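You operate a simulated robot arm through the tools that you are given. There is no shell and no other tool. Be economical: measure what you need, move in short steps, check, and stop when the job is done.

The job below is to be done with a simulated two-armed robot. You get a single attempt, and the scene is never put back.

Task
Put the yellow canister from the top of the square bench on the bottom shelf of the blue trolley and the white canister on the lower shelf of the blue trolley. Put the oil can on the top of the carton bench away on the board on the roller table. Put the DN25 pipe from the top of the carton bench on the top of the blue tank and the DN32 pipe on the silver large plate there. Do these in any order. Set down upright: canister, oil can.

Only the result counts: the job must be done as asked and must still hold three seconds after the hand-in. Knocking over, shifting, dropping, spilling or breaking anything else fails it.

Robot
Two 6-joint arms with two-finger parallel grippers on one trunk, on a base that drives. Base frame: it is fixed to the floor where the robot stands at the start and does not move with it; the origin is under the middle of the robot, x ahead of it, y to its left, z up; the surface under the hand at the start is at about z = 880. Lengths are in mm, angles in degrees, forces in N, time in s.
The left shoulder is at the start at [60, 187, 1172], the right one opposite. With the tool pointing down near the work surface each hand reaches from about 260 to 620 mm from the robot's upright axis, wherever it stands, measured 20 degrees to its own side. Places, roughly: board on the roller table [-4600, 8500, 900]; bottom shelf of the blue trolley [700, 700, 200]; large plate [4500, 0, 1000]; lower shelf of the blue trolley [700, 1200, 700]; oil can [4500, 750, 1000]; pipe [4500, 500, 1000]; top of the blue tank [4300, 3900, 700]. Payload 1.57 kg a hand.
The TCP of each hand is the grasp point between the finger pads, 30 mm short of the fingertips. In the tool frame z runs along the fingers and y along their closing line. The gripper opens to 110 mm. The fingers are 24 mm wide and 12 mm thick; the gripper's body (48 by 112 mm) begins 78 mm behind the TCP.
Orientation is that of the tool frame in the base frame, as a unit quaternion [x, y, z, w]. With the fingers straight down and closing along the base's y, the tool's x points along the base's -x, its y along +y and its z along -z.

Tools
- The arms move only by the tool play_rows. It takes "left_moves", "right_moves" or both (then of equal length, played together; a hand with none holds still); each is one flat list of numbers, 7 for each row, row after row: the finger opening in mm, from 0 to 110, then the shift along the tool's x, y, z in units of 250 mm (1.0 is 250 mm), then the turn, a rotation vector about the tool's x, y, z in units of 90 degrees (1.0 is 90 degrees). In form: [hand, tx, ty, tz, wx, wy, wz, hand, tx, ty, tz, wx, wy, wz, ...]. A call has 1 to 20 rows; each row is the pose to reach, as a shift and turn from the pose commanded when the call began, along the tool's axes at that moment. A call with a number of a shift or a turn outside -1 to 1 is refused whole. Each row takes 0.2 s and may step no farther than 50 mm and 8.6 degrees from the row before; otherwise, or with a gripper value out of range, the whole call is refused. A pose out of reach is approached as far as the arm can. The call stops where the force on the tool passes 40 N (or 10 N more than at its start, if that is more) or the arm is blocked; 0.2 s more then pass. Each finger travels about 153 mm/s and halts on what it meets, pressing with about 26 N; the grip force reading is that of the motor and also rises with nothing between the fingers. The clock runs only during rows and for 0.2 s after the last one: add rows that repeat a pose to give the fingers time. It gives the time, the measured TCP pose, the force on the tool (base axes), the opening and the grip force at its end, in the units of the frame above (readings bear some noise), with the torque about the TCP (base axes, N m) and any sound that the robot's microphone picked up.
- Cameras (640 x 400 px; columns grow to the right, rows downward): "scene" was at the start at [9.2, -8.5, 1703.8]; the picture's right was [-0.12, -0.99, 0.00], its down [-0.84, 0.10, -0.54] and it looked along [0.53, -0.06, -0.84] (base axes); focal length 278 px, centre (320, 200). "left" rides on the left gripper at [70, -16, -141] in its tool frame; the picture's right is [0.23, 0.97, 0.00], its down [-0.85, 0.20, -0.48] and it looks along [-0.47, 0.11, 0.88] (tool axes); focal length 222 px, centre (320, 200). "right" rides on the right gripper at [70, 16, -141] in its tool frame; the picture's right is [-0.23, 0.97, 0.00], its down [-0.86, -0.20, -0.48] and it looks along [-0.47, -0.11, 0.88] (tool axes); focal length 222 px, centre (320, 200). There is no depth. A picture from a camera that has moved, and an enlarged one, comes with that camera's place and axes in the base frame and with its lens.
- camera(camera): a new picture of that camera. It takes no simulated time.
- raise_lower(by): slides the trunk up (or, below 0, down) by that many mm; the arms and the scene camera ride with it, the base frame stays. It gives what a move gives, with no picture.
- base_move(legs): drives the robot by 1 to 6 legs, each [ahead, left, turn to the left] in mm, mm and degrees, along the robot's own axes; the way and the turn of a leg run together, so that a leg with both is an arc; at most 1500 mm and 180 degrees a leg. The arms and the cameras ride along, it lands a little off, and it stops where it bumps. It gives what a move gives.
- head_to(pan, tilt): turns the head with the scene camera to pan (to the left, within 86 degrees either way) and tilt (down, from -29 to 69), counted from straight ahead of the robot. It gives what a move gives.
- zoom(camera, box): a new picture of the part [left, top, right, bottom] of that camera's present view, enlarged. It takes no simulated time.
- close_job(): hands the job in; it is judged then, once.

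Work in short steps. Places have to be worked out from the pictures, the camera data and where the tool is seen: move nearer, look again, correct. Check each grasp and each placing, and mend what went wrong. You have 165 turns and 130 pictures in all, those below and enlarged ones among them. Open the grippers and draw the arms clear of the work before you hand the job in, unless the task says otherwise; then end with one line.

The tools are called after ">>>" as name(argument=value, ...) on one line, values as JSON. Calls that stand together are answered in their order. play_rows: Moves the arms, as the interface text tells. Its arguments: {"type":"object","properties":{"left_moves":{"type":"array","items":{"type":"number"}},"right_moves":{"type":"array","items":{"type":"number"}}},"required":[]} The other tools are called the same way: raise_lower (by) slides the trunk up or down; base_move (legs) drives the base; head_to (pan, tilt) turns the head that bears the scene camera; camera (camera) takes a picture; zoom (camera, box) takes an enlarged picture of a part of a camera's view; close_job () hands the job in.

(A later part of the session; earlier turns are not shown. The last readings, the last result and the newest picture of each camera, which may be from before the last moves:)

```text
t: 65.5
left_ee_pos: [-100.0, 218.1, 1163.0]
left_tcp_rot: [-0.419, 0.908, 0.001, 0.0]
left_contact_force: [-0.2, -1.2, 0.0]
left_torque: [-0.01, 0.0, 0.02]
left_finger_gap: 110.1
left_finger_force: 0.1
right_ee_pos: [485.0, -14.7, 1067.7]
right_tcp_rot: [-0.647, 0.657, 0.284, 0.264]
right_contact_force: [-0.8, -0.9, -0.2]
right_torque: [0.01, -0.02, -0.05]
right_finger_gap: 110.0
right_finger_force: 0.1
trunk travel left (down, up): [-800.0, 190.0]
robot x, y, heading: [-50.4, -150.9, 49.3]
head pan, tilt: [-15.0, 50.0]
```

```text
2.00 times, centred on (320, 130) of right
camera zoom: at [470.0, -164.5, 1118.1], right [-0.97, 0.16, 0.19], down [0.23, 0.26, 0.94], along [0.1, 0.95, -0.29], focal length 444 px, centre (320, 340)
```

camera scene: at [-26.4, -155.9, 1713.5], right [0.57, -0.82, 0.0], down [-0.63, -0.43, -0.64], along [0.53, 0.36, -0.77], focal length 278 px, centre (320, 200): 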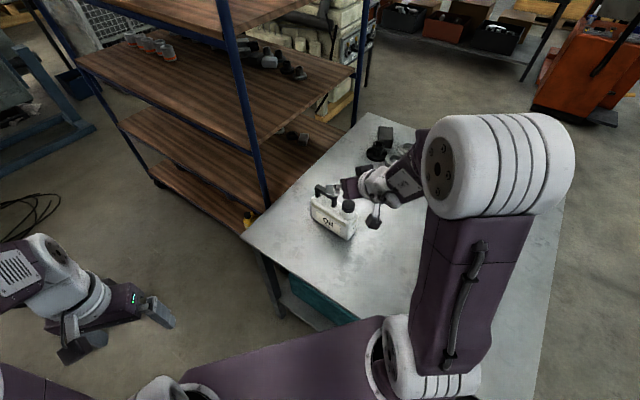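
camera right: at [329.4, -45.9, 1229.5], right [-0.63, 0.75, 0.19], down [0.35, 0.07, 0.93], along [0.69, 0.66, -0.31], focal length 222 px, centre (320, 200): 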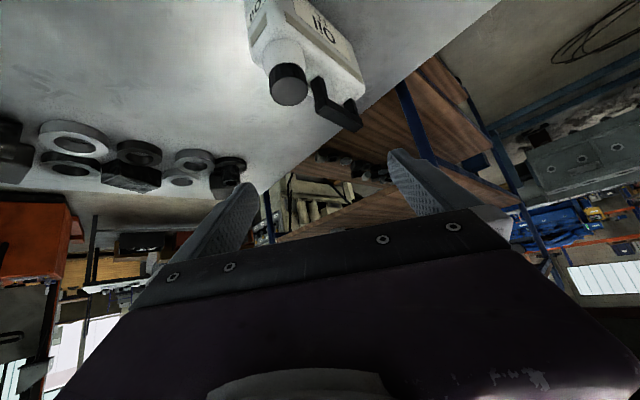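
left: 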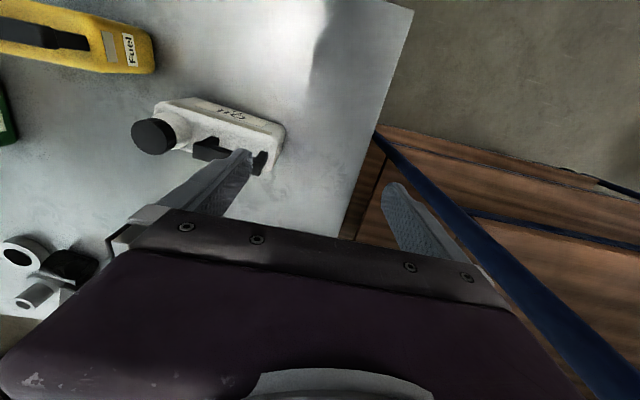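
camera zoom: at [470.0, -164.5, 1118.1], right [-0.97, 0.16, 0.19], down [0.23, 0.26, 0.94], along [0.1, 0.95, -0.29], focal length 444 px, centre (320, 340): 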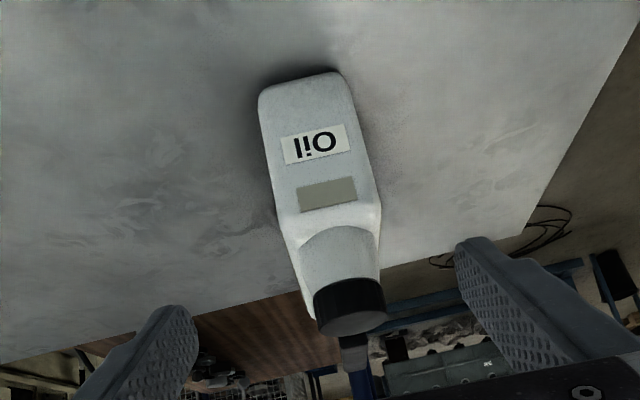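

White's near face is centred at x≈474, y≈61, and the tool has a 1.8° roll. I'll correct roll and yaw, and advance 150 mm to straddle it.

>>> play_rows(right_moves=[110, -0.012, 0.031, 0.06, 0.013, 0, -0.016, 110, -0.012, 0.031, 0.2, 0.013, 0, -0.016, 110, -0.012, 0.031, 0.35, 0.013, 0, -0.016, 110, -0.012, 0.031, 0.5, 0.013, 0, -0.016, 110, -0.012, 0.031, 0.6, 0.013, 0, -0.016, 110, -0.012, 0.031, 0.6, 0.013, 0, -0.016])

>>> camera(camera="right")

```text
t: 66.9
left_ee_pos: [-100.4, 217.8, 1163.8]
left_tcp_rot: [-0.419, 0.908, 0.001, 0.0]
left_contact_force: [-0.1, -0.4, -0.8]
left_torque: [-0.02, -0.01, -0.04]
left_finger_gap: 110.3
left_finger_force: 0.0
right_ee_pos: [476.2, 94.1, 964.8]
right_tcp_rot: [-0.652, 0.652, 0.273, 0.274]
right_contact_force: [0.9, 0.1, 0.1]
right_torque: [-0.02, -0.01, 0.03]
right_finger_gap: 110.0
right_finger_force: 0.0
trunk travel left (down, up): [-800.0, 190.0]
robot x, y, heading: [-49.8, -153.3, 49.7]
head pan, tilt: [-15.0, 50.0]
```

```text
95 pictures are left
camera right: at [458.9, -56.3, 1014.2], right [-0.97, 0.16, 0.16], down [0.2, 0.26, 0.95], along [0.11, 0.95, -0.28], focal length 222 px, centre (320, 200)
```

right: 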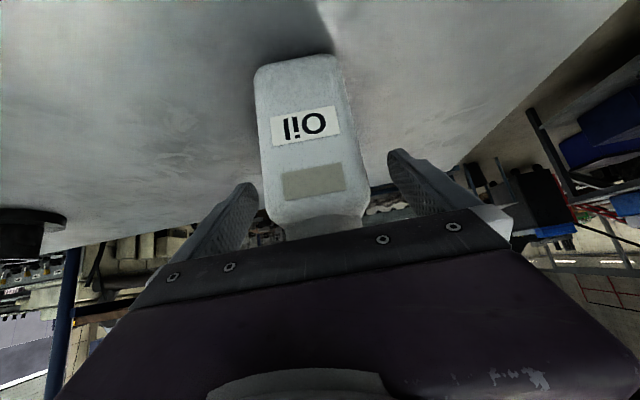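

Same view as the good yellow grasp. Closing and lifting.

>>> play_rows(right_moves=[80, 0, -0.008, 0, 0, 0, 0, 50, 0, -0.008, 0, 0, 0, 0, 20, 0, -0.008, 0, 0, 0, 0, 20, 0, -0.008, 0, 0, 0, 0, 20, 0, -0.008, 0, 0, 0, 0, 20, -0.03, -0.008, -0.03, 0, 0, 0, 20, -0.1, -0.008, -0.1, 0, 0, 0, 20, -0.2, -0.008, -0.2, 0, 0, 0, 20, -0.3, -0.008, -0.3, 0, 0, 0, 20, -0.3, -0.008, -0.3, 0, 0, 0])

>>> camera(camera="scene")

```text
t: 69.1
left_ee_pos: [-98.2, 218.3, 1163.5]
left_tcp_rot: [-0.419, 0.908, 0.001, -0.001]
left_contact_force: [0.6, 0.1, 0.2]
left_torque: [0.0, 0.02, -0.02]
left_finger_gap: 110.3
left_finger_force: 0.0
right_ee_pos: [477.9, 94.4, 1071.0]
right_tcp_rot: [-0.652, 0.652, 0.274, 0.273]
right_contact_force: [0.1, -0.4, -9.4]
right_torque: [-0.37, 0.02, -0.02]
right_finger_gap: 59.7
right_finger_force: 25.9
trunk travel left (down, up): [-800.0, 190.0]
robot x, y, heading: [-53.6, -151.3, 49.7]
head pan, tilt: [-15.0, 50.0]
```

```text
94 pictures are left
camera scene: at [-22.5, -154.9, 1713.4], right [0.57, -0.82, 0.0], down [-0.63, -0.44, -0.64], along [0.53, 0.36, -0.77], focal length 278 px, centre (320, 200)
```

scene: 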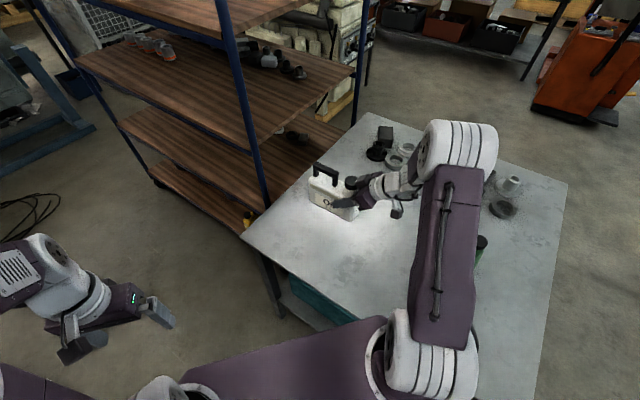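

White is held. Backing off, squaring up and sliding in front of the trolley as before.

>>> base_move(legs=[[-291, 343, 0], [0, 0, -49.7], [0, 1240, 0]])

>>> play_rows(right_moves=[20, 0, 0, 0, 0.0525, 0, 0.0525, 20, 0, 0, 0, 0.105, 0, 0.105, 20, 0, 0, 0, 0.1575, 0, 0.1575, 20, 0, 0, 0, 0.21, 0, 0.21, 20, 0, 0, 0, 0.2625, 0, 0.2625, 20, 0, 0, 0, 0.314, 0, 0.314, 20, 0, 0, 0, 0.314, 0, 0.314])

>>> raise_lower(by=-290)

>>> head_to(pan=-15, tilt=40)

>>> camera(camera="scene")

>>> camera(camera="right")

```text
t: 80.0
left_ee_pos: [-245.7, 1375.0, 1164.1]
left_tcp_rot: [0.0, 1.0, 0.002, 0.0]
left_contact_force: [-0.6, 0.1, 0.2]
left_torque: [-0.02, 0.0, 0.02]
left_finger_gap: 110.0
left_finger_force: 0.0
right_ee_pos: [33.3, 853.5, 1069.6]
right_tcp_rot: [-0.318, 0.866, 0.134, 0.363]
right_contact_force: [0.2, 0.2, -8.9]
right_torque: [-0.25, 0.32, 0.02]
right_finger_gap: 59.9
right_finger_force: 25.7
trunk travel left (down, up): [-800.0, 190.0]
robot x, y, heading: [-501.3, 1095.7, -0.2]
head pan, tilt: [-15.0, 50.0]
```

```text
t: 81.6
left_ee_pos: [-245.2, 1374.6, 1163.7]
left_tcp_rot: [-0.001, 1.0, 0.001, 0.0]
left_contact_force: [-0.7, -0.8, -0.9]
left_torque: [-0.02, 0.02, 0.03]
left_finger_gap: 109.9
left_finger_force: 0.1
right_ee_pos: [36.0, 857.0, 1071.6]
right_tcp_rot: [0.003, 0.923, 0.008, 0.384]
right_contact_force: [0.8, -1.1, -10.1]
right_torque: [0.01, 0.36, -0.01]
right_finger_gap: 60.1
right_finger_force: 26.4
right hand out of reach, approached as far as the arm can: row 6, 7
trunk travel left (down, up): [-800.0, 190.0]
robot x, y, heading: [-495.5, 1098.2, -0.3]
head pan, tilt: [-15.0, 50.0]
```

```text
t: 84.5
left_ee_pos: [-246.1, 1374.7, 873.2]
left_tcp_rot: [0.0, 1.0, 0.0, -0.001]
left_contact_force: [0.3, 0.5, 0.0]
left_torque: [-0.01, -0.03, 0.0]
left_finger_gap: 110.1
left_finger_force: 0.1
right_ee_pos: [35.3, 856.9, 782.3]
right_tcp_rot: [0.003, 0.924, 0.007, 0.383]
right_contact_force: [0.3, 0.1, -9.5]
right_torque: [-0.03, 0.42, 0.0]
right_finger_gap: 60.1
right_finger_force: 26.4
trunk travel left (down, up): [-510.0, 480.0]
robot x, y, heading: [-495.9, 1100.4, -0.3]
head pan, tilt: [-15.0, 50.0]
```

```text
t: 85.2
left_ee_pos: [-245.6, 1373.4, 873.1]
left_tcp_rot: [0.0, 1.0, 0.001, 0.0]
left_contact_force: [-0.1, 0.7, 1.6]
left_torque: [0.0, -0.01, -0.03]
left_finger_gap: 110.0
left_finger_force: 0.1
right_ee_pos: [35.2, 857.1, 781.8]
right_tcp_rot: [0.002, 0.924, 0.008, 0.383]
right_contact_force: [-0.9, 0.8, -9.9]
right_torque: [0.0, 0.36, 0.01]
right_finger_gap: 60.0
right_finger_force: 26.2
trunk travel left (down, up): [-510.0, 480.0]
robot x, y, heading: [-496.9, 1095.6, -0.1]
head pan, tilt: [-15.0, 40.0]
```

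```text
93 pictures are left
camera scene: at [-473.6, 1072.2, 1437.5], right [-0.26, -0.97, 0.0], down [-0.62, 0.17, -0.76], along [0.74, -0.2, -0.64], focal length 278 px, centre (320, 200)
```

scene: 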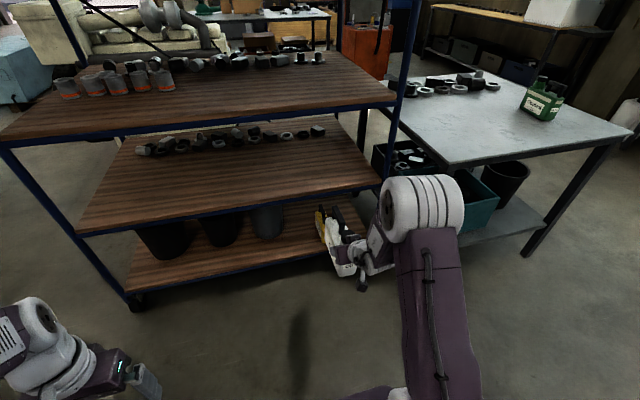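

```text
92 pictures are left
camera right: at [-114.1, 871.9, 833.3], right [0.16, 0.97, 0.18], down [0.26, -0.21, 0.94], along [0.95, -0.1, -0.29], focal length 222 px, centre (320, 200)
```

right: 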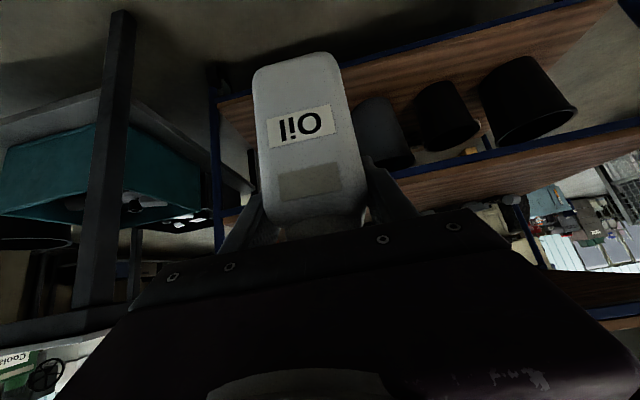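

The lower shelf surface is at about 648 and the canister's bottom at about 698. I'll drive in 490 mm and reach 40 mm.

>>> base_move(legs=[[490, 0, 0]])

>>> play_rows(right_moves=[20, -0.055, 0, 0.055, 0, 0, 0, 20, -0.11, 0, 0.11, 0, 0, 0, 20, -0.11, 0, 0.11, 0, 0, 0])

>>> camera(camera="right")

>>> camera(camera="scene")

```text
t: 88.1
left_ee_pos: [240.3, 1375.3, 872.0]
left_tcp_rot: [-0.001, 1.0, 0.0, 0.0]
left_contact_force: [-0.8, 0.3, -0.4]
left_torque: [-0.01, 0.01, -0.01]
left_finger_gap: 110.1
left_finger_force: 0.1
right_ee_pos: [523.8, 857.3, 781.8]
right_tcp_rot: [0.001, 0.923, 0.008, 0.384]
right_contact_force: [0.7, 0.8, -8.9]
right_torque: [-0.03, 0.4, 0.0]
right_finger_gap: 59.5
right_finger_force: 26.0
trunk travel left (down, up): [-510.0, 480.0]
robot x, y, heading: [-9.9, 1098.6, 0.1]
head pan, tilt: [-15.0, 40.0]
```

```text
t: 88.9
left_ee_pos: [240.2, 1375.1, 873.8]
left_tcp_rot: [-0.001, 1.0, 0.001, 0.001]
left_contact_force: [-0.4, -0.5, 0.4]
left_torque: [0.0, 0.01, -0.01]
left_finger_gap: 110.0
left_finger_force: 0.0
right_ee_pos: [562.6, 858.9, 782.3]
right_tcp_rot: [0.001, 0.924, 0.008, 0.383]
right_contact_force: [-0.9, -0.3, -7.8]
right_torque: [-0.02, 0.35, 0.0]
right_finger_gap: 60.1
right_finger_force: 26.0
trunk travel left (down, up): [-510.0, 480.0]
robot x, y, heading: [-10.9, 1094.1, 0.3]
head pan, tilt: [-15.0, 40.0]
```

```text
91 pictures are left
camera right: at [412.0, 873.2, 833.4], right [0.16, 0.97, 0.18], down [0.27, -0.21, 0.94], along [0.95, -0.1, -0.29], focal length 222 px, centre (320, 200)
```

right: 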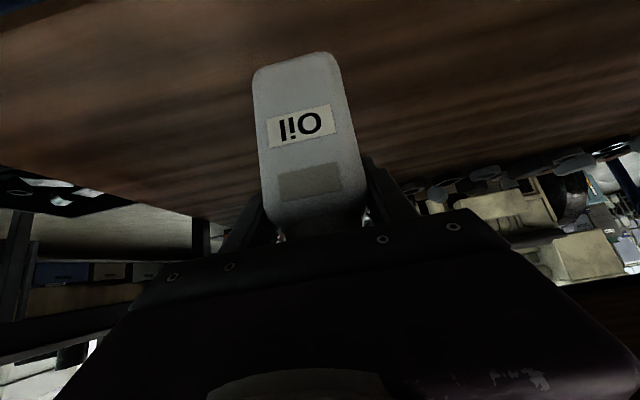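

```text
90 pictures are left
camera scene: at [13.0, 1072.4, 1437.6], right [-0.26, -0.97, 0.0], down [-0.62, 0.17, -0.77], along [0.74, -0.2, -0.64], focal length 278 px, centre (320, 200)
```

scene: 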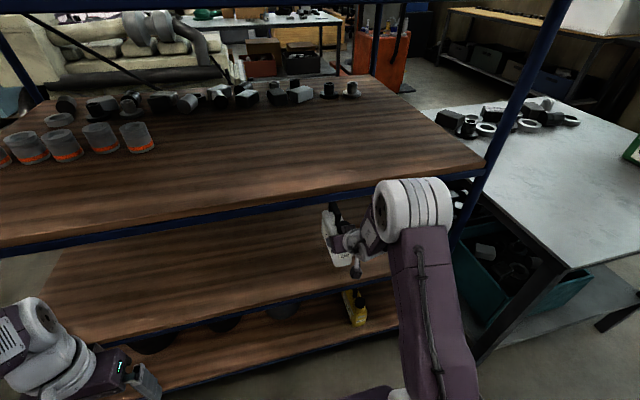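

Over the lower shelf with room all round. Lowering the trunk 44 mm.

>>> raise_lower(by=-44)

```text
t: 89.8
left_ee_pos: [237.7, 1376.7, 831.5]
left_tcp_rot: [-0.001, 1.0, 0.0, 0.001]
left_contact_force: [0.1, -0.3, 0.1]
left_torque: [0.04, -0.02, -0.02]
left_finger_gap: 110.0
left_finger_force: 0.1
right_ee_pos: [562.3, 859.3, 743.8]
right_tcp_rot: [0.0, 0.92, 0.008, 0.391]
right_contact_force: [7.9, 0.0, 20.5]
right_torque: [-0.95, -0.56, 0.19]
right_finger_gap: 60.0
right_finger_force: 25.9
trunk travel left (down, up): [-466.0, 524.0]
robot x, y, heading: [-7.6, 1092.6, 0.2]
head pan, tilt: [-15.0, 40.0]
```

Contact made with about 30 N support. I'll ease up 3 mm, release and retreat.

>>> play_rows(right_moves=[20, -0.008, 0, -0.008, 0, 0, 0, 20, -0.008, 0, -0.008, 0, 0, 0, 70, -0.008, 0, -0.008, 0, 0, 0, 110, -0.008, 0, -0.008, 0, 0, 0, 110, -0.008, 0, -0.008, 0, 0, 0, 110, -0.008, 0, -0.1, 0, 0, 0, 110, -0.008, 0, -0.25, 0, 0, 0, 110, -0.008, 0, -0.4, 0, 0, 0, 110, -0.008, 0, -0.55, 0, 0, 0])

>>> camera(camera="right")

>>> base_move(legs=[[-450, 0, 0]])

>>> camera(camera="scene")

```text
t: 91.8
left_ee_pos: [237.6, 1375.6, 829.2]
left_tcp_rot: [-0.001, 1.0, 0.001, 0.001]
left_contact_force: [-0.1, -0.9, -0.4]
left_torque: [0.03, 0.0, -0.02]
left_finger_gap: 110.0
left_finger_force: 0.2
right_ee_pos: [463.4, 857.5, 836.9]
right_tcp_rot: [0.001, 0.923, 0.007, 0.385]
right_contact_force: [0.0, -0.6, 0.2]
right_torque: [0.01, 0.0, 0.02]
right_finger_gap: 110.2
right_finger_force: 0.1
trunk travel left (down, up): [-466.0, 524.0]
robot x, y, heading: [-11.2, 1094.9, -0.1]
head pan, tilt: [-15.0, 40.0]
```

```text
89 pictures are left
camera right: at [313.8, 872.0, 887.9], right [0.16, 0.97, 0.18], down [0.26, -0.21, 0.94], along [0.95, -0.1, -0.29], focal length 222 px, centre (320, 200)
```

right: 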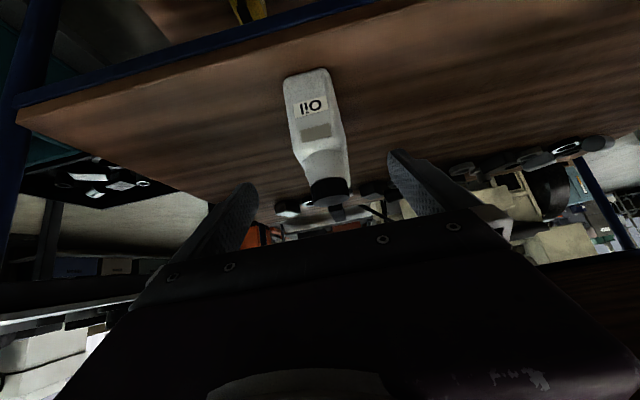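

```text
t: 94.5
left_ee_pos: [-211.9, 1374.3, 829.7]
left_tcp_rot: [-0.001, 1.0, 0.001, 0.0]
left_contact_force: [0.4, 0.0, -0.2]
left_torque: [-0.01, 0.0, -0.01]
left_finger_gap: 110.1
left_finger_force: 0.0
right_ee_pos: [12.7, 856.6, 836.1]
right_tcp_rot: [0.001, 0.923, 0.008, 0.384]
right_contact_force: [-0.2, 0.6, -0.4]
right_torque: [-0.02, -0.01, 0.0]
right_finger_gap: 109.9
right_finger_force: 0.1
trunk travel left (down, up): [-466.0, 524.0]
robot x, y, heading: [-462.5, 1096.3, 0.3]
head pan, tilt: [-15.0, 40.0]
```

```text
88 pictures are left
camera scene: at [-439.6, 1072.4, 1393.7], right [-0.26, -0.97, 0.0], down [-0.62, 0.17, -0.77], along [0.74, -0.2, -0.64], focal length 278 px, centre (320, 200)
```

scene: 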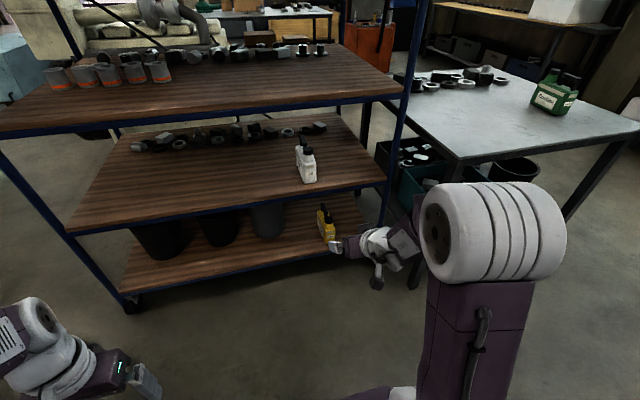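

Both canisters stand upright. Next I'll raise the trunk and survey the route to the carton bench.

>>> raise_lower(by=400)

>>> base_move(legs=[[0, -1100, 0], [0, -900, 0]])

>>> head_to(pan=0, tilt=15)

>>> camera(camera="scene")

```text
t: 98.3
left_ee_pos: [-212.9, 1374.4, 1230.0]
left_tcp_rot: [-0.001, 1.0, 0.001, 0.0]
left_contact_force: [0.2, 0.1, -0.1]
left_torque: [0.02, 0.03, -0.03]
left_finger_gap: 110.0
left_finger_force: 0.0
right_ee_pos: [14.0, 856.3, 1236.8]
right_tcp_rot: [0.001, 0.923, 0.007, 0.384]
right_contact_force: [0.2, 0.0, -0.7]
right_torque: [-0.01, 0.02, 0.01]
right_finger_gap: 110.1
right_finger_force: 0.1
trunk travel left (down, up): [-866.0, 124.0]
robot x, y, heading: [-459.9, 1094.9, -0.2]
head pan, tilt: [-15.0, 40.0]
```

```text
t: 108.3
left_ee_pos: [-202.2, -624.7, 1229.7]
left_tcp_rot: [-0.005, 1.0, 0.0, 0.0]
left_contact_force: [-0.5, 0.3, 1.0]
left_torque: [-0.01, 0.04, -0.03]
left_finger_gap: 109.9
left_finger_force: 0.0
right_ee_pos: [28.0, -1142.4, 1236.8]
right_tcp_rot: [-0.003, 0.923, 0.009, 0.384]
right_contact_force: [-0.3, 0.5, 0.3]
right_torque: [-0.03, 0.0, 0.01]
right_finger_gap: 110.0
right_finger_force: 0.0
trunk travel left (down, up): [-866.0, 124.0]
robot x, y, heading: [-445.1, -907.2, 0.5]
head pan, tilt: [-15.0, 40.0]
```

```text
t: 109.2
left_ee_pos: [-201.4, -626.8, 1229.8]
left_tcp_rot: [-0.004, 1.0, 0.001, 0.001]
left_contact_force: [0.0, 0.1, -0.7]
left_torque: [-0.02, -0.01, -0.01]
left_finger_gap: 110.0
left_finger_force: 0.0
right_ee_pos: [27.4, -1142.5, 1237.1]
right_tcp_rot: [-0.002, 0.923, 0.01, 0.385]
right_contact_force: [-0.4, -1.0, 0.0]
right_torque: [0.0, -0.02, -0.01]
right_finger_gap: 109.8
right_finger_force: 0.1
trunk travel left (down, up): [-866.0, 124.0]
robot x, y, heading: [-450.0, -907.6, 0.4]
head pan, tilt: [0.0, 15.0]
```

```text
87 pictures are left
camera scene: at [-415.2, -909.3, 1833.1], right [0.01, -1.0, 0.0], down [-0.26, 0.0, -0.97], along [0.97, 0.01, -0.26], focal length 278 px, centre (320, 200)
```

scene: 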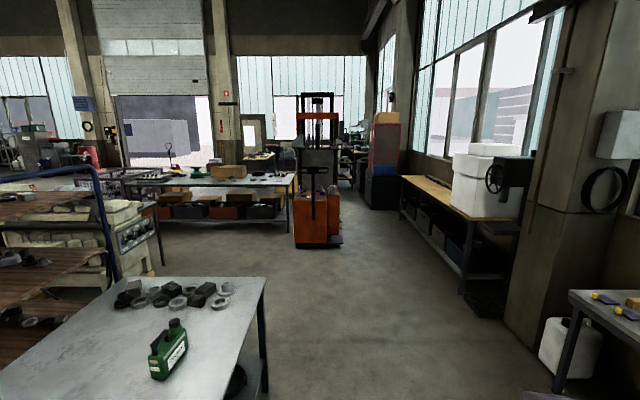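

The silver-topped bench with cartons below it is about 4.5 m ahead on the left, and the stacker is at about (3700, -900). I'll go past the bench on its right side, then look again.

>>> base_move(legs=[[1490, -150, 0], [650, 0, 0], [600, 620, 0]])

>>> head_to(pan=10, tilt=25)

>>> camera(camera="scene")

```text
t: 124.1
left_ee_pos: [2536.9, -118.1, 1230.0]
left_tcp_rot: [-0.008, 1.0, 0.001, 0.001]
left_contact_force: [-0.4, -0.1, -0.4]
left_torque: [0.0, -0.05, -0.01]
left_finger_gap: 109.9
left_finger_force: 0.0
right_ee_pos: [2770.0, -631.2, 1236.4]
right_tcp_rot: [-0.005, 0.923, 0.01, 0.384]
right_contact_force: [-0.7, 0.0, 0.2]
right_torque: [-0.02, 0.0, 0.04]
right_finger_gap: 110.0
right_finger_force: 0.0
trunk travel left (down, up): [-866.0, 124.0]
robot x, y, heading: [2289.7, -402.3, 1.0]
head pan, tilt: [0.0, 15.0]
```

```text
t: 124.8
left_ee_pos: [2537.8, -116.7, 1230.3]
left_tcp_rot: [-0.008, 1.0, 0.002, 0.0]
left_contact_force: [0.4, -1.2, -0.1]
left_torque: [0.0, -0.02, -0.01]
left_finger_gap: 110.1
left_finger_force: 0.0
right_ee_pos: [2771.7, -631.7, 1236.1]
right_tcp_rot: [-0.005, 0.923, 0.01, 0.384]
right_contact_force: [0.2, -0.4, -0.3]
right_torque: [0.0, -0.02, 0.01]
right_finger_gap: 109.9
right_finger_force: 0.0
trunk travel left (down, up): [-866.0, 124.0]
robot x, y, heading: [2292.5, -401.1, 1.0]
head pan, tilt: [10.0, 25.0]
```

```text
86 pictures are left
camera scene: at [2322.7, -385.1, 1817.0], right [0.19, -0.98, 0.0], down [-0.41, -0.08, -0.91], along [0.89, 0.17, -0.42], focal length 278 px, centre (320, 200)
```

scene: 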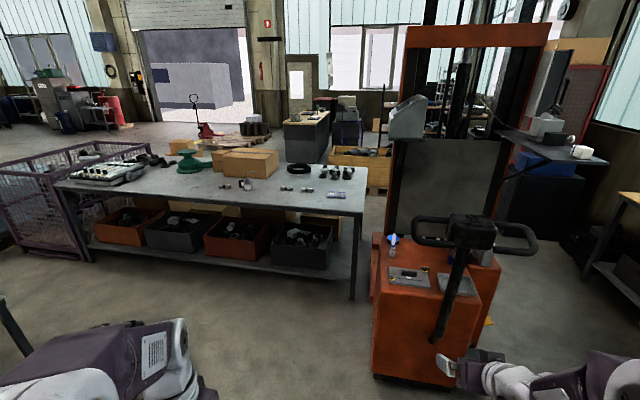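

The carton bench is ahead-left. I'll zoom in on its top to find the oil can, pipes and plate.

>>> zoom(camera="scene", box=[50, 120, 390, 220])

```text
1.88 times, centred on (220, 170) of scene
camera zoom: at [2322.7, -385.1, 1817.0], right [0.19, -0.98, 0.0], down [-0.41, -0.08, -0.91], along [0.89, 0.17, -0.42], focal length 524 px, centre (508, 256)
```

zoom: 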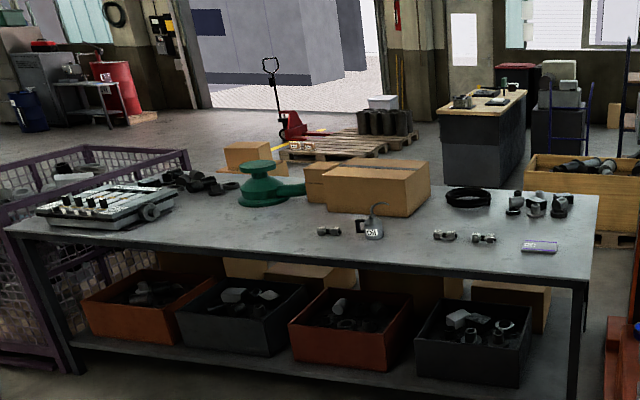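

The small white oil can, three pipe fittings and a plate are on the bench. I'll drive closer, heading 0, to about (3590, 300).

>>> base_move(legs=[[1200, 700, -1]])

>>> head_to(pan=0, tilt=40)

>>> camera(camera="scene")

```text
t: 131.7
left_ee_pos: [3725.9, 594.9, 1230.4]
left_tcp_rot: [-0.005, 1.0, 0.0, 0.001]
left_contact_force: [0.2, 1.1, -0.1]
left_torque: [-0.01, 0.01, 0.0]
left_finger_gap: 109.7
left_finger_force: 0.0
right_ee_pos: [3956.2, 78.3, 1236.7]
right_tcp_rot: [-0.002, 0.923, 0.01, 0.384]
right_contact_force: [0.2, 0.2, 0.4]
right_torque: [-0.04, -0.04, -0.03]
right_finger_gap: 110.0
right_finger_force: 0.1
trunk travel left (down, up): [-866.0, 124.0]
robot x, y, heading: [3478.6, 312.0, 0.2]
head pan, tilt: [10.0, 25.0]
```

```text
t: 132.5
left_ee_pos: [3726.9, 595.7, 1229.6]
left_tcp_rot: [-0.005, 1.0, 0.001, 0.0]
left_contact_force: [-0.4, 0.2, 0.1]
left_torque: [-0.03, 0.01, 0.01]
left_finger_gap: 110.1
left_finger_force: 0.1
right_ee_pos: [3957.0, 78.7, 1236.3]
right_tcp_rot: [-0.003, 0.923, 0.01, 0.384]
right_contact_force: [0.2, -0.2, 0.0]
right_torque: [0.0, 0.04, -0.03]
right_finger_gap: 109.9
right_finger_force: 0.0
trunk travel left (down, up): [-866.0, 124.0]
robot x, y, heading: [3475.3, 313.1, 0.5]
head pan, tilt: [0.0, 40.0]
```

```text
84 pictures are left
camera scene: at [3505.1, 313.0, 1793.7], right [0.01, -1.0, 0.0], down [-0.64, -0.01, -0.77], along [0.77, 0.01, -0.64], focal length 278 px, centre (320, 200)
```

scene: 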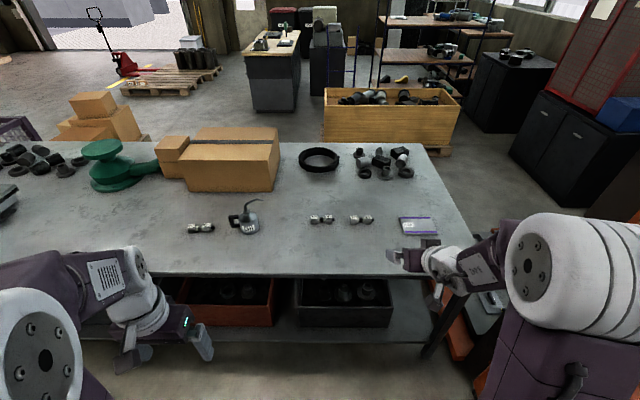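

Near bench edge x≈4150 (with top z≈880). Zooming to read the labels on the pipes and plate.

>>> zoom(camera="scene", box=[180, 185, 310, 250])

>>> zoom(camera="scene", box=[300, 185, 450, 260])

```text
4.92 times, centred on (245, 218) of scene
camera zoom: at [3505.1, 313.0, 1793.7], right [0.01, -1.0, 0.0], down [-0.64, -0.01, -0.77], along [0.77, 0.01, -0.64], focal length 1370 px, centre (689, 114)
```

zoom: 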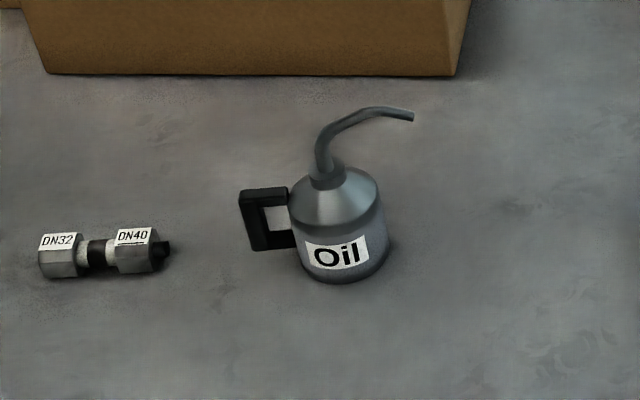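

```text
4.27 times, centred on (375, 222) of scene
camera zoom: at [3505.1, 313.0, 1793.7], right [0.01, -1.0, 0.0], down [-0.64, -0.01, -0.77], along [0.77, 0.01, -0.64], focal length 1187 px, centre (85, 104)
```

zoom: 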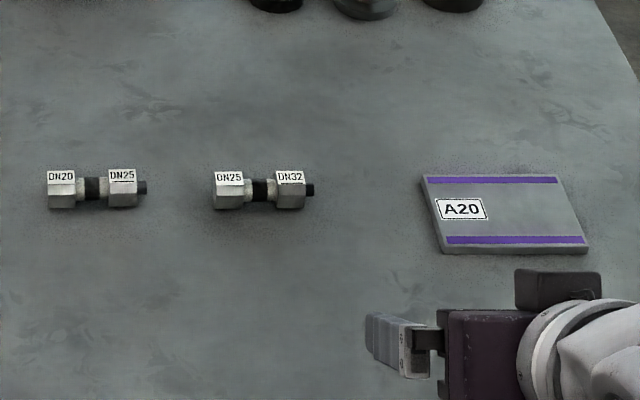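

Each pipe carries two labels, on hexes DN20|DN25, DN25|DN32 and DN32|DN40. I need closer views to decide which is which, so I'm moving to the bench.

>>> base_move(legs=[[430, -60, 0]])

>>> head_to(pan=0, tilt=60)

>>> zoom(camera="scene", box=[200, 90, 460, 250])

>>> camera(camera="left")

```text
t: 135.1
left_ee_pos: [4154.6, 540.0, 1228.9]
left_tcp_rot: [-0.005, 1.0, 0.001, 0.001]
left_contact_force: [1.0, -0.7, 0.2]
left_torque: [0.02, -0.01, 0.01]
left_finger_gap: 109.9
left_finger_force: 0.2
right_ee_pos: [4384.8, 23.8, 1236.7]
right_tcp_rot: [-0.004, 0.923, 0.01, 0.385]
right_contact_force: [-0.4, 0.7, 0.4]
right_torque: [0.01, 0.0, 0.03]
right_finger_gap: 109.9
right_finger_force: 0.0
trunk travel left (down, up): [-866.0, 124.0]
robot x, y, heading: [3909.0, 255.5, 0.5]
head pan, tilt: [0.0, 40.0]
```

```text
t: 135.9
left_ee_pos: [4156.1, 538.6, 1230.0]
left_tcp_rot: [-0.005, 1.0, 0.001, 0.0]
left_contact_force: [0.1, 0.1, -0.7]
left_torque: [-0.02, 0.01, 0.02]
left_finger_gap: 110.0
left_finger_force: 0.0
right_ee_pos: [4386.3, 23.0, 1235.8]
right_tcp_rot: [-0.004, 0.923, 0.01, 0.383]
right_contact_force: [0.5, 0.9, 0.7]
right_torque: [0.01, 0.01, -0.02]
right_finger_gap: 109.9
right_finger_force: 0.0
trunk travel left (down, up): [-866.0, 124.0]
robot x, y, heading: [3908.7, 259.4, 0.8]
head pan, tilt: [0.0, 60.0]
```

```text
2.46 times, centred on (330, 170) of scene
camera zoom: at [3916.3, 256.3, 1766.9], right [0.01, -1.0, 0.0], down [-0.87, -0.01, -0.5], along [0.5, 0.01, -0.87], focal length 685 px, centre (295, 274)
```

zoom: 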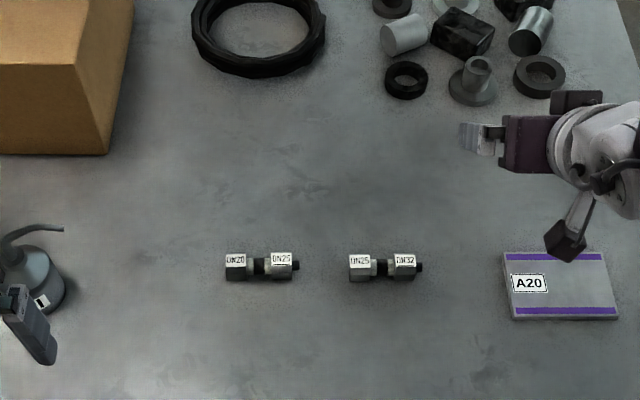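

```text
80 pictures are left
camera left: at [4086.3, 521.4, 1370.9], right [-0.24, 0.97, 0.0], down [0.85, 0.21, 0.48], along [0.46, 0.12, -0.88], focal length 222 px, centre (320, 200)
```

left: 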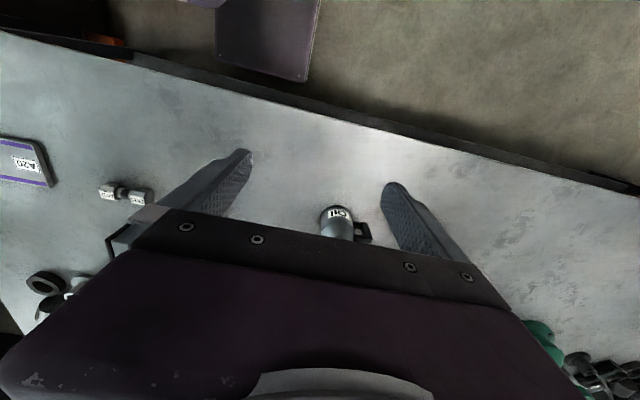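

I'll turn the right hand vertical and bring its camera over the two nearer pipes for a close look.

>>> play_rows(right_moves=[110, 0.098, 0.1143, 0.06, 0, 0.0717, 0, 110, 0.196, 0.2286, 0.12, 0, 0.1434, 0, 110, 0.294, 0.3429, 0.18, 0, 0.2151, 0, 110, 0.392, 0.4571, 0.24, 0, 0.2869, 0, 110, 0.49, 0.5714, 0.3, 0, 0.3586, 0, 110, 0.588, 0.6857, 0.36, 0, 0.4303, 0, 110, 0.686, 0.8, 0.42, 0, 0.502, 0, 110, 0.686, 0.8, 0.42, 0, 0.502, 0])

>>> camera(camera="right")

```text
t: 137.7
left_ee_pos: [4155.3, 538.1, 1230.9]
left_tcp_rot: [-0.005, 1.0, 0.001, 0.0]
left_contact_force: [0.4, 0.2, 0.5]
left_torque: [0.01, 0.02, -0.02]
left_finger_gap: 110.1
left_finger_force: 0.0
right_ee_pos: [4316.3, 203.9, 1043.6]
right_tcp_rot: [-0.005, 0.998, -0.012, 0.06]
right_contact_force: [-0.5, -1.1, -0.3]
right_torque: [0.01, 0.01, 0.01]
right_finger_gap: 110.0
right_finger_force: 0.0
right hand out of reach, approached as far as the arm can: row 2, 3, 5, 6, 7, 8
trunk travel left (down, up): [-866.0, 124.0]
robot x, y, heading: [3909.4, 254.7, 0.4]
head pan, tilt: [0.0, 60.0]
```

```text
79 pictures are left
camera right: at [4229.5, 222.4, 1175.7], right [0.22, 0.98, 0.0], down [0.79, -0.18, 0.58], along [0.57, -0.12, -0.81], focal length 222 px, centre (320, 200)
```

right: 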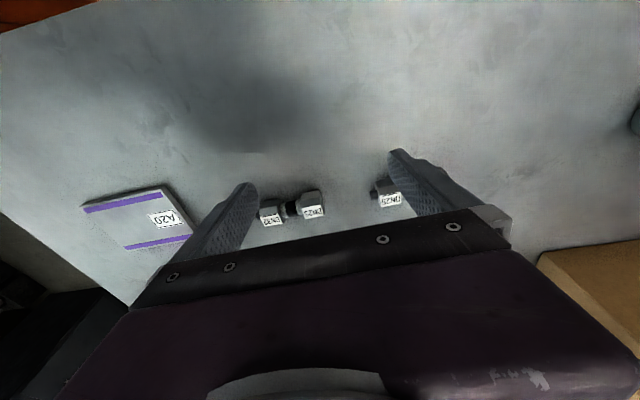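

The pipes are too near the gripper's edge in view. I'll move the hand 85 mm forward and straighten it.

>>> play_rows(right_moves=[110, -0.12, 0.02, 0, 0, 0.025, 0, 110, -0.24, 0.04, 0, 0, 0.05, 0, 110, -0.34, 0.06, 0.02, 0, 0.075, 0, 110, -0.34, 0.06, 0.02, 0, 0.075, 0])

>>> zoom(camera="right", box=[200, 60, 440, 210])

```text
t: 138.7
left_ee_pos: [4154.4, 539.0, 1230.1]
left_tcp_rot: [-0.005, 1.0, 0.001, 0.0]
left_contact_force: [-0.2, -0.5, -0.9]
left_torque: [0.02, 0.0, 0.02]
left_finger_gap: 110.2
left_finger_force: 0.1
right_ee_pos: [4360.1, 203.7, 1022.6]
right_tcp_rot: [-0.005, 0.998, -0.049, 0.042]
right_contact_force: [0.1, 0.3, -0.3]
right_torque: [0.02, -0.02, -0.01]
right_finger_gap: 110.0
right_finger_force: 0.0
right hand out of reach, approached as far as the arm can: row 1, 2, 3, 4
trunk travel left (down, up): [-866.0, 124.0]
robot x, y, heading: [3913.1, 256.7, 0.8]
head pan, tilt: [0.0, 60.0]
```

```text
2.67 times, centred on (320, 135) of right
camera zoom: at [4277.6, 232.0, 1157.4], right [0.22, 0.97, -0.08], down [0.81, -0.14, 0.57], along [0.54, -0.19, -0.82], focal length 592 px, centre (320, 373)
```

zoom: 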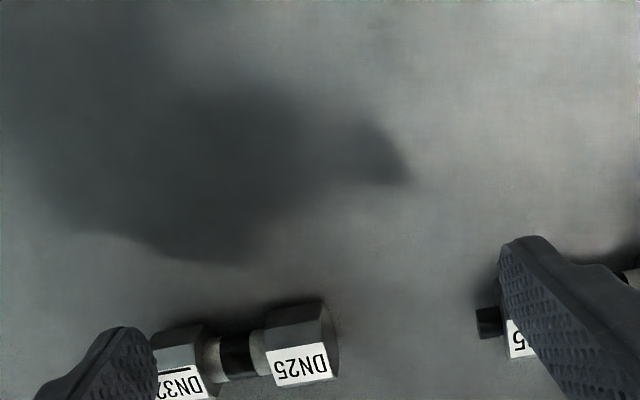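

I notice one label may be underlined. Zooming tightly with the scene camera on each pipe.

>>> zoom(camera="scene", box=[285, 180, 385, 215])

```text
6.40 times, centred on (335, 198) of scene
camera zoom: at [3915.0, 256.7, 1766.9], right [0.01, -1.0, 0.0], down [-0.87, -0.01, -0.5], along [0.5, 0.01, -0.87], focal length 1781 px, centre (224, 216)
```

zoom: 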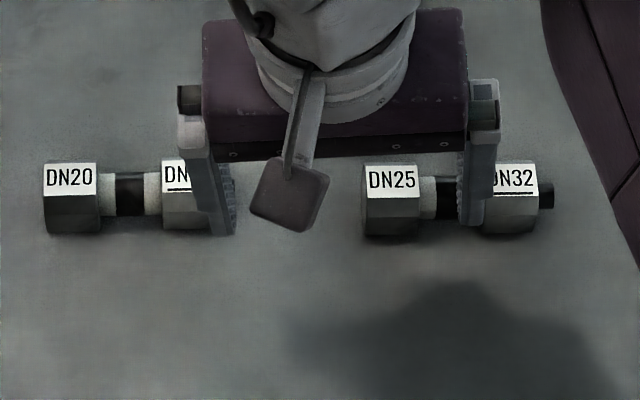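

The right-hand labels are underlined and the plug is at the same end. I'll move the right hand up and aside, then lower the head for sharper looks at all three pipes.

>>> play_rows(right_moves=[110, -0.02, -0.08, -0.13, -0.015, 0.013, 0, 110, -0.05, -0.17, -0.26, -0.03, 0.026, 0, 110, -0.08, -0.3, -0.4, -0.045, 0.04, 0, 110, -0.1, -0.42, -0.51, -0.062, 0.053, 0.006, 110, -0.1, -0.56, -0.58, -0.062, 0.053, 0.006, 110, -0.1, -0.7, -0.6, -0.062, 0.053, 0.006])

>>> raise_lower(by=-66)

>>> zoom(camera="scene", box=[285, 175, 395, 225])

>>> zoom(camera="scene", box=[80, 140, 260, 260])

```text
t: 140.1
left_ee_pos: [4155.1, 538.7, 1229.1]
left_tcp_rot: [-0.006, 1.0, 0.001, -0.001]
left_contact_force: [0.4, 0.2, -1.1]
left_torque: [0.02, -0.01, -0.02]
left_finger_gap: 109.8
left_finger_force: 0.1
right_ee_pos: [4330.2, 76.7, 1125.4]
right_tcp_rot: [0.0, 0.997, -0.065, 0.039]
right_contact_force: [0.7, 0.2, 0.7]
right_torque: [-0.03, 0.0, 0.02]
right_finger_gap: 109.7
right_finger_force: 0.1
right hand out of reach, approached as far as the arm can: row 1, 2, 3, 4, 5, 6
trunk travel left (down, up): [-866.0, 124.0]
robot x, y, heading: [3909.6, 258.2, 0.4]
head pan, tilt: [0.0, 60.0]
```

```text
t: 141.2
left_ee_pos: [4154.6, 538.1, 1164.3]
left_tcp_rot: [-0.005, 1.0, 0.001, -0.001]
left_contact_force: [-0.2, -0.2, -0.8]
left_torque: [-0.01, 0.0, 0.02]
left_finger_gap: 110.1
left_finger_force: 0.1
right_ee_pos: [4329.7, 77.0, 1061.1]
right_tcp_rot: [-0.001, 0.997, -0.065, 0.04]
right_contact_force: [-0.3, -0.6, -0.5]
right_torque: [0.0, -0.02, 0.02]
right_finger_gap: 110.0
right_finger_force: 0.1
trunk travel left (down, up): [-800.0, 190.0]
robot x, y, heading: [3907.9, 258.5, 0.6]
head pan, tilt: [0.0, 60.0]
```

```text
5.82 times, centred on (340, 200) of scene
camera zoom: at [3915.2, 256.3, 1700.9], right [0.01, -1.0, 0.0], down [-0.87, -0.01, -0.5], along [0.5, 0.01, -0.87], focal length 1619 px, centre (204, 200)
```

zoom: 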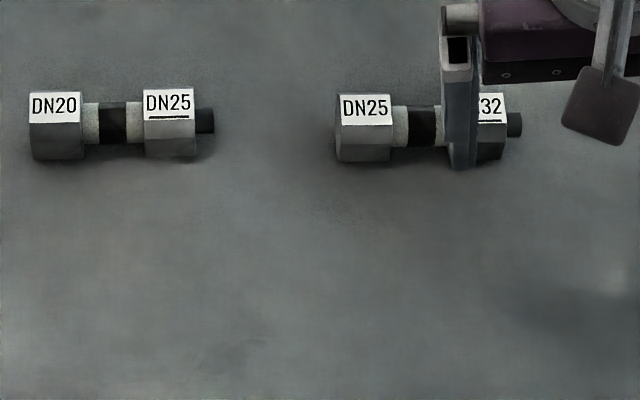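

```text
3.33 times, centred on (170, 200) of scene
camera zoom: at [3915.2, 256.3, 1700.9], right [0.01, -1.0, 0.0], down [-0.87, -0.01, -0.5], along [0.5, 0.01, -0.87], focal length 927 px, centre (820, 200)
```

zoom: 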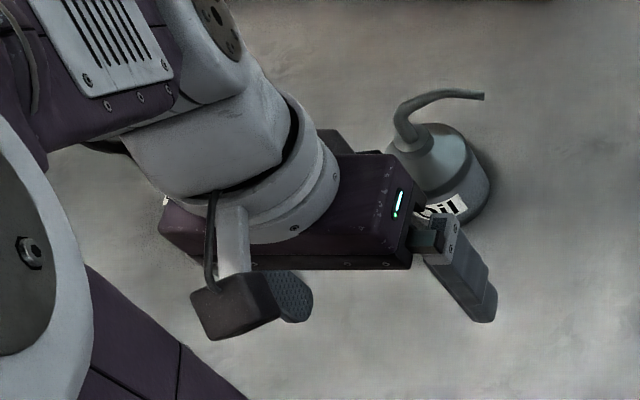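

The right wrist seems stuck at a joint limit with a small tilt. I'll yaw the hand left 60°, the way it came, to free it and level it.

>>> play_rows(right_moves=[110, -0.02, 0, -0.02, -0.0128, 0, -0.083, 110, -0.04, 0, -0.04, -0.0255, 0, -0.166, 110, -0.06, 0, -0.06, -0.038, 0, -0.249, 110, -0.08, 0, -0.08, -0.051, 0, -0.332, 110, -0.1, 0, -0.1, -0.064, 0, -0.415, 110, -0.12, 0, -0.12, -0.0765, 0, -0.498, 110, -0.14, 0, -0.14, -0.089, 0, -0.581, 110, -0.16, 0, -0.16, -0.102, 0.003, -0.664, 110, -0.16, 0, -0.16, -0.102, 0.003, -0.664])

>>> camera(camera="right")

```text
t: 143.2
left_ee_pos: [4153.4, 539.8, 1162.8]
left_tcp_rot: [-0.006, 1.0, 0.001, 0.002]
left_contact_force: [-0.6, 0.7, -0.4]
left_torque: [-0.01, 0.0, 0.04]
left_finger_gap: 110.1
left_finger_force: 0.0
right_ee_pos: [4184.8, 277.9, 1061.9]
right_tcp_rot: [-0.473, 0.879, -0.046, 0.037]
right_contact_force: [-0.2, 0.0, -0.5]
right_torque: [0.0, 0.02, 0.01]
right_finger_gap: 110.1
right_finger_force: 0.0
right hand out of reach, approached as far as the arm can: row 1, 2, 3, 4, 5, 6, 7, 8, 9
trunk travel left (down, up): [-800.0, 190.0]
robot x, y, heading: [3909.7, 257.9, 0.4]
head pan, tilt: [0.0, 60.0]
```

```text
74 pictures are left
camera right: at [4117.0, 235.6, 1199.7], right [-0.68, 0.72, -0.11], down [0.58, 0.63, 0.52], along [0.44, 0.29, -0.85], focal length 222 px, centre (320, 200)
```

right: 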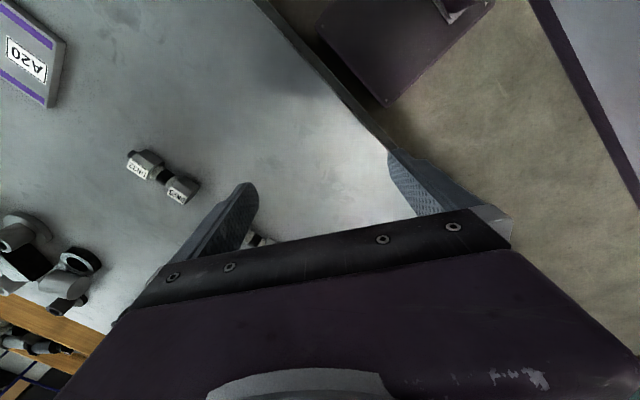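

The arm swung inwards, so a wrist joint is against its stop in this direction. I'll unwind the other way, with yaw to the right, above everything.

>>> play_rows(right_moves=[110, 0.012, -0.089, -0.06, -0.0045, 0.0061, 0.0873, 110, 0.023, -0.178, -0.12, -0.0089, 0.0122, 0.1745, 110, 0.035, -0.267, -0.19, -0.0134, 0.0183, 0.2618, 110, 0.046, -0.356, -0.19, -0.0178, 0.0244, 0.3491, 110, 0.058, -0.445, -0.19, -0.0223, 0.0305, 0.4364, 110, 0.069, -0.535, -0.19, -0.0267, 0.0365, 0.5236, 110, 0.081, -0.624, -0.19, -0.0312, 0.0426, 0.6109, 110, 0.092, -0.713, -0.19, -0.0356, 0.0487, 0.6982, 110, 0.104, -0.802, -0.19, -0.0401, 0.0548, 0.7855, 110, 0.115, -0.891, -0.19, -0.0445, 0.0609, 0.8727, 110, 0.127, -0.98, -0.19, -0.049, 0.067, 0.96, 110, 0.127, -0.98, -0.19, -0.049, 0.067, 0.96])

>>> camera(camera="scene")

```text
t: 145.8
left_ee_pos: [4155.2, 539.6, 1163.5]
left_tcp_rot: [-0.005, 1.0, 0.0, 0.0]
left_contact_force: [0.0, 0.2, -0.3]
left_torque: [0.02, -0.03, -0.01]
left_finger_gap: 110.0
left_finger_force: 0.0
right_ee_pos: [4325.5, 116.9, 1080.5]
right_tcp_rot: [0.259, 0.962, -0.055, 0.062]
right_contact_force: [0.6, -0.2, 0.4]
right_torque: [0.0, 0.03, 0.01]
right_finger_gap: 110.0
right_finger_force: 0.1
right hand out of reach, approached as far as the arm can: row 1, 2, 3, 4, 5, 6, 7, 8, 9, 10, 11, 12
trunk travel left (down, up): [-800.0, 190.0]
robot x, y, heading: [3906.5, 255.6, 0.5]
head pan, tilt: [0.0, 60.0]
```

```text
73 pictures are left
camera scene: at [3915.1, 256.8, 1700.9], right [0.01, -1.0, 0.0], down [-0.87, -0.01, -0.5], along [0.5, 0.01, -0.87], focal length 278 px, centre (320, 200)
```

scene: 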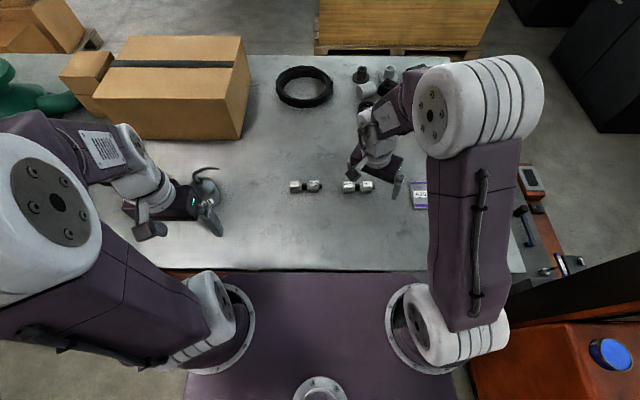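

I'll rewind exactly: pitch to 45° at yaw 0, yaw left 44°, then unpitch — the reverse of the path that worked.

>>> play_rows(right_moves=[110, -0.057, -0.022, -0.04, -0.0281, -0.0583, -0.0409, 110, -0.114, -0.044, -0.08, -0.0563, -0.1166, -0.0817, 110, -0.171, -0.066, -0.12, -0.0844, -0.1749, -0.1226, 110, -0.227, -0.088, -0.16, -0.1126, -0.2331, -0.1634, 110, -0.284, -0.11, -0.2, -0.1407, -0.2914, -0.2043, 110, -0.341, -0.132, -0.24, -0.1689, -0.3497, -0.2451, 110, -0.398, -0.154, -0.28, -0.197, -0.408, -0.286, 110, -0.398, -0.154, -0.28, -0.197, -0.408, -0.286])

>>> play_rows(right_moves=[110, 0, 0, 0, -0.0577, 0, -0.0577, 110, 0, 0, 0, -0.1153, 0, -0.1153, 110, 0, 0, 0, -0.173, 0, -0.173, 110, 0, 0, 0, -0.2307, 0, -0.2307, 110, 0, 0, 0, -0.2883, 0, -0.2883, 110, 0, 0, 0, -0.346, 0, -0.346, 110, 0, 0, 0, -0.346, 0, -0.346])

```text
t: 147.6
left_ee_pos: [4155.3, 538.7, 1162.6]
left_tcp_rot: [-0.005, 1.0, 0.001, 0.0]
left_contact_force: [-0.4, 0.3, -0.4]
left_torque: [0.02, 0.03, -0.02]
left_finger_gap: 109.8
left_finger_force: 0.0
right_ee_pos: [4384.8, 43.6, 1167.7]
right_tcp_rot: [0.001, 0.924, 0.001, 0.382]
right_contact_force: [0.3, 0.3, 0.0]
right_torque: [-0.02, -0.04, 0.0]
right_finger_gap: 110.0
right_finger_force: 0.0
right hand out of reach, approached as far as the arm can: row 5, 6, 7
trunk travel left (down, up): [-800.0, 190.0]
robot x, y, heading: [3906.4, 255.2, 0.6]
head pan, tilt: [0.0, 60.0]
```

```text
t: 149.2
left_ee_pos: [4154.2, 539.1, 1163.3]
left_tcp_rot: [-0.005, 1.0, 0.001, 0.0]
left_contact_force: [-0.5, -0.3, 0.4]
left_torque: [0.01, -0.04, 0.02]
left_finger_gap: 110.1
left_finger_force: 0.1
right_ee_pos: [4385.2, 43.5, 1167.2]
right_tcp_rot: [-0.348, 0.855, 0.146, 0.355]
right_contact_force: [-1.2, -0.3, -0.1]
right_torque: [-0.01, 0.0, 0.0]
right_finger_gap: 110.0
right_finger_force: 0.0
trunk travel left (down, up): [-800.0, 190.0]
robot x, y, heading: [3912.9, 254.9, 0.6]
head pan, tilt: [0.0, 60.0]
```

No reach trouble now. Unpitching to vertical at yaw 44°.

>>> play_rows(right_moves=[110, 0, 0, 0, 0, 0.0835, 0, 110, 0, 0, 0, 0, 0.167, 0, 110, 0, 0, 0, 0, 0.25, 0, 110, 0, 0, 0, 0, 0.333, 0, 110, 0, 0, 0, 0, 0.417, 0, 110, 0, 0, 0, 0, 0.5, 0, 110, 0, 0, 0, 0, 0.5, 0])

```text
t: 150.8
left_ee_pos: [4156.1, 540.6, 1163.0]
left_tcp_rot: [-0.005, 1.0, 0.001, 0.0]
left_contact_force: [-0.4, -0.7, 0.3]
left_torque: [-0.04, 0.03, -0.02]
left_finger_gap: 110.0
left_finger_force: 0.1
right_ee_pos: [4384.0, 43.6, 1167.3]
right_tcp_rot: [-0.373, 0.919, 0.05, 0.121]
right_contact_force: [-0.3, 0.2, -0.7]
right_torque: [0.02, -0.02, 0.01]
right_finger_gap: 109.9
right_finger_force: 0.1
right hand out of reach, approached as far as the arm can: row 5, 6, 7
trunk travel left (down, up): [-800.0, 190.0]
robot x, y, heading: [3909.0, 254.6, 0.7]
head pan, tilt: [0.0, 60.0]
```

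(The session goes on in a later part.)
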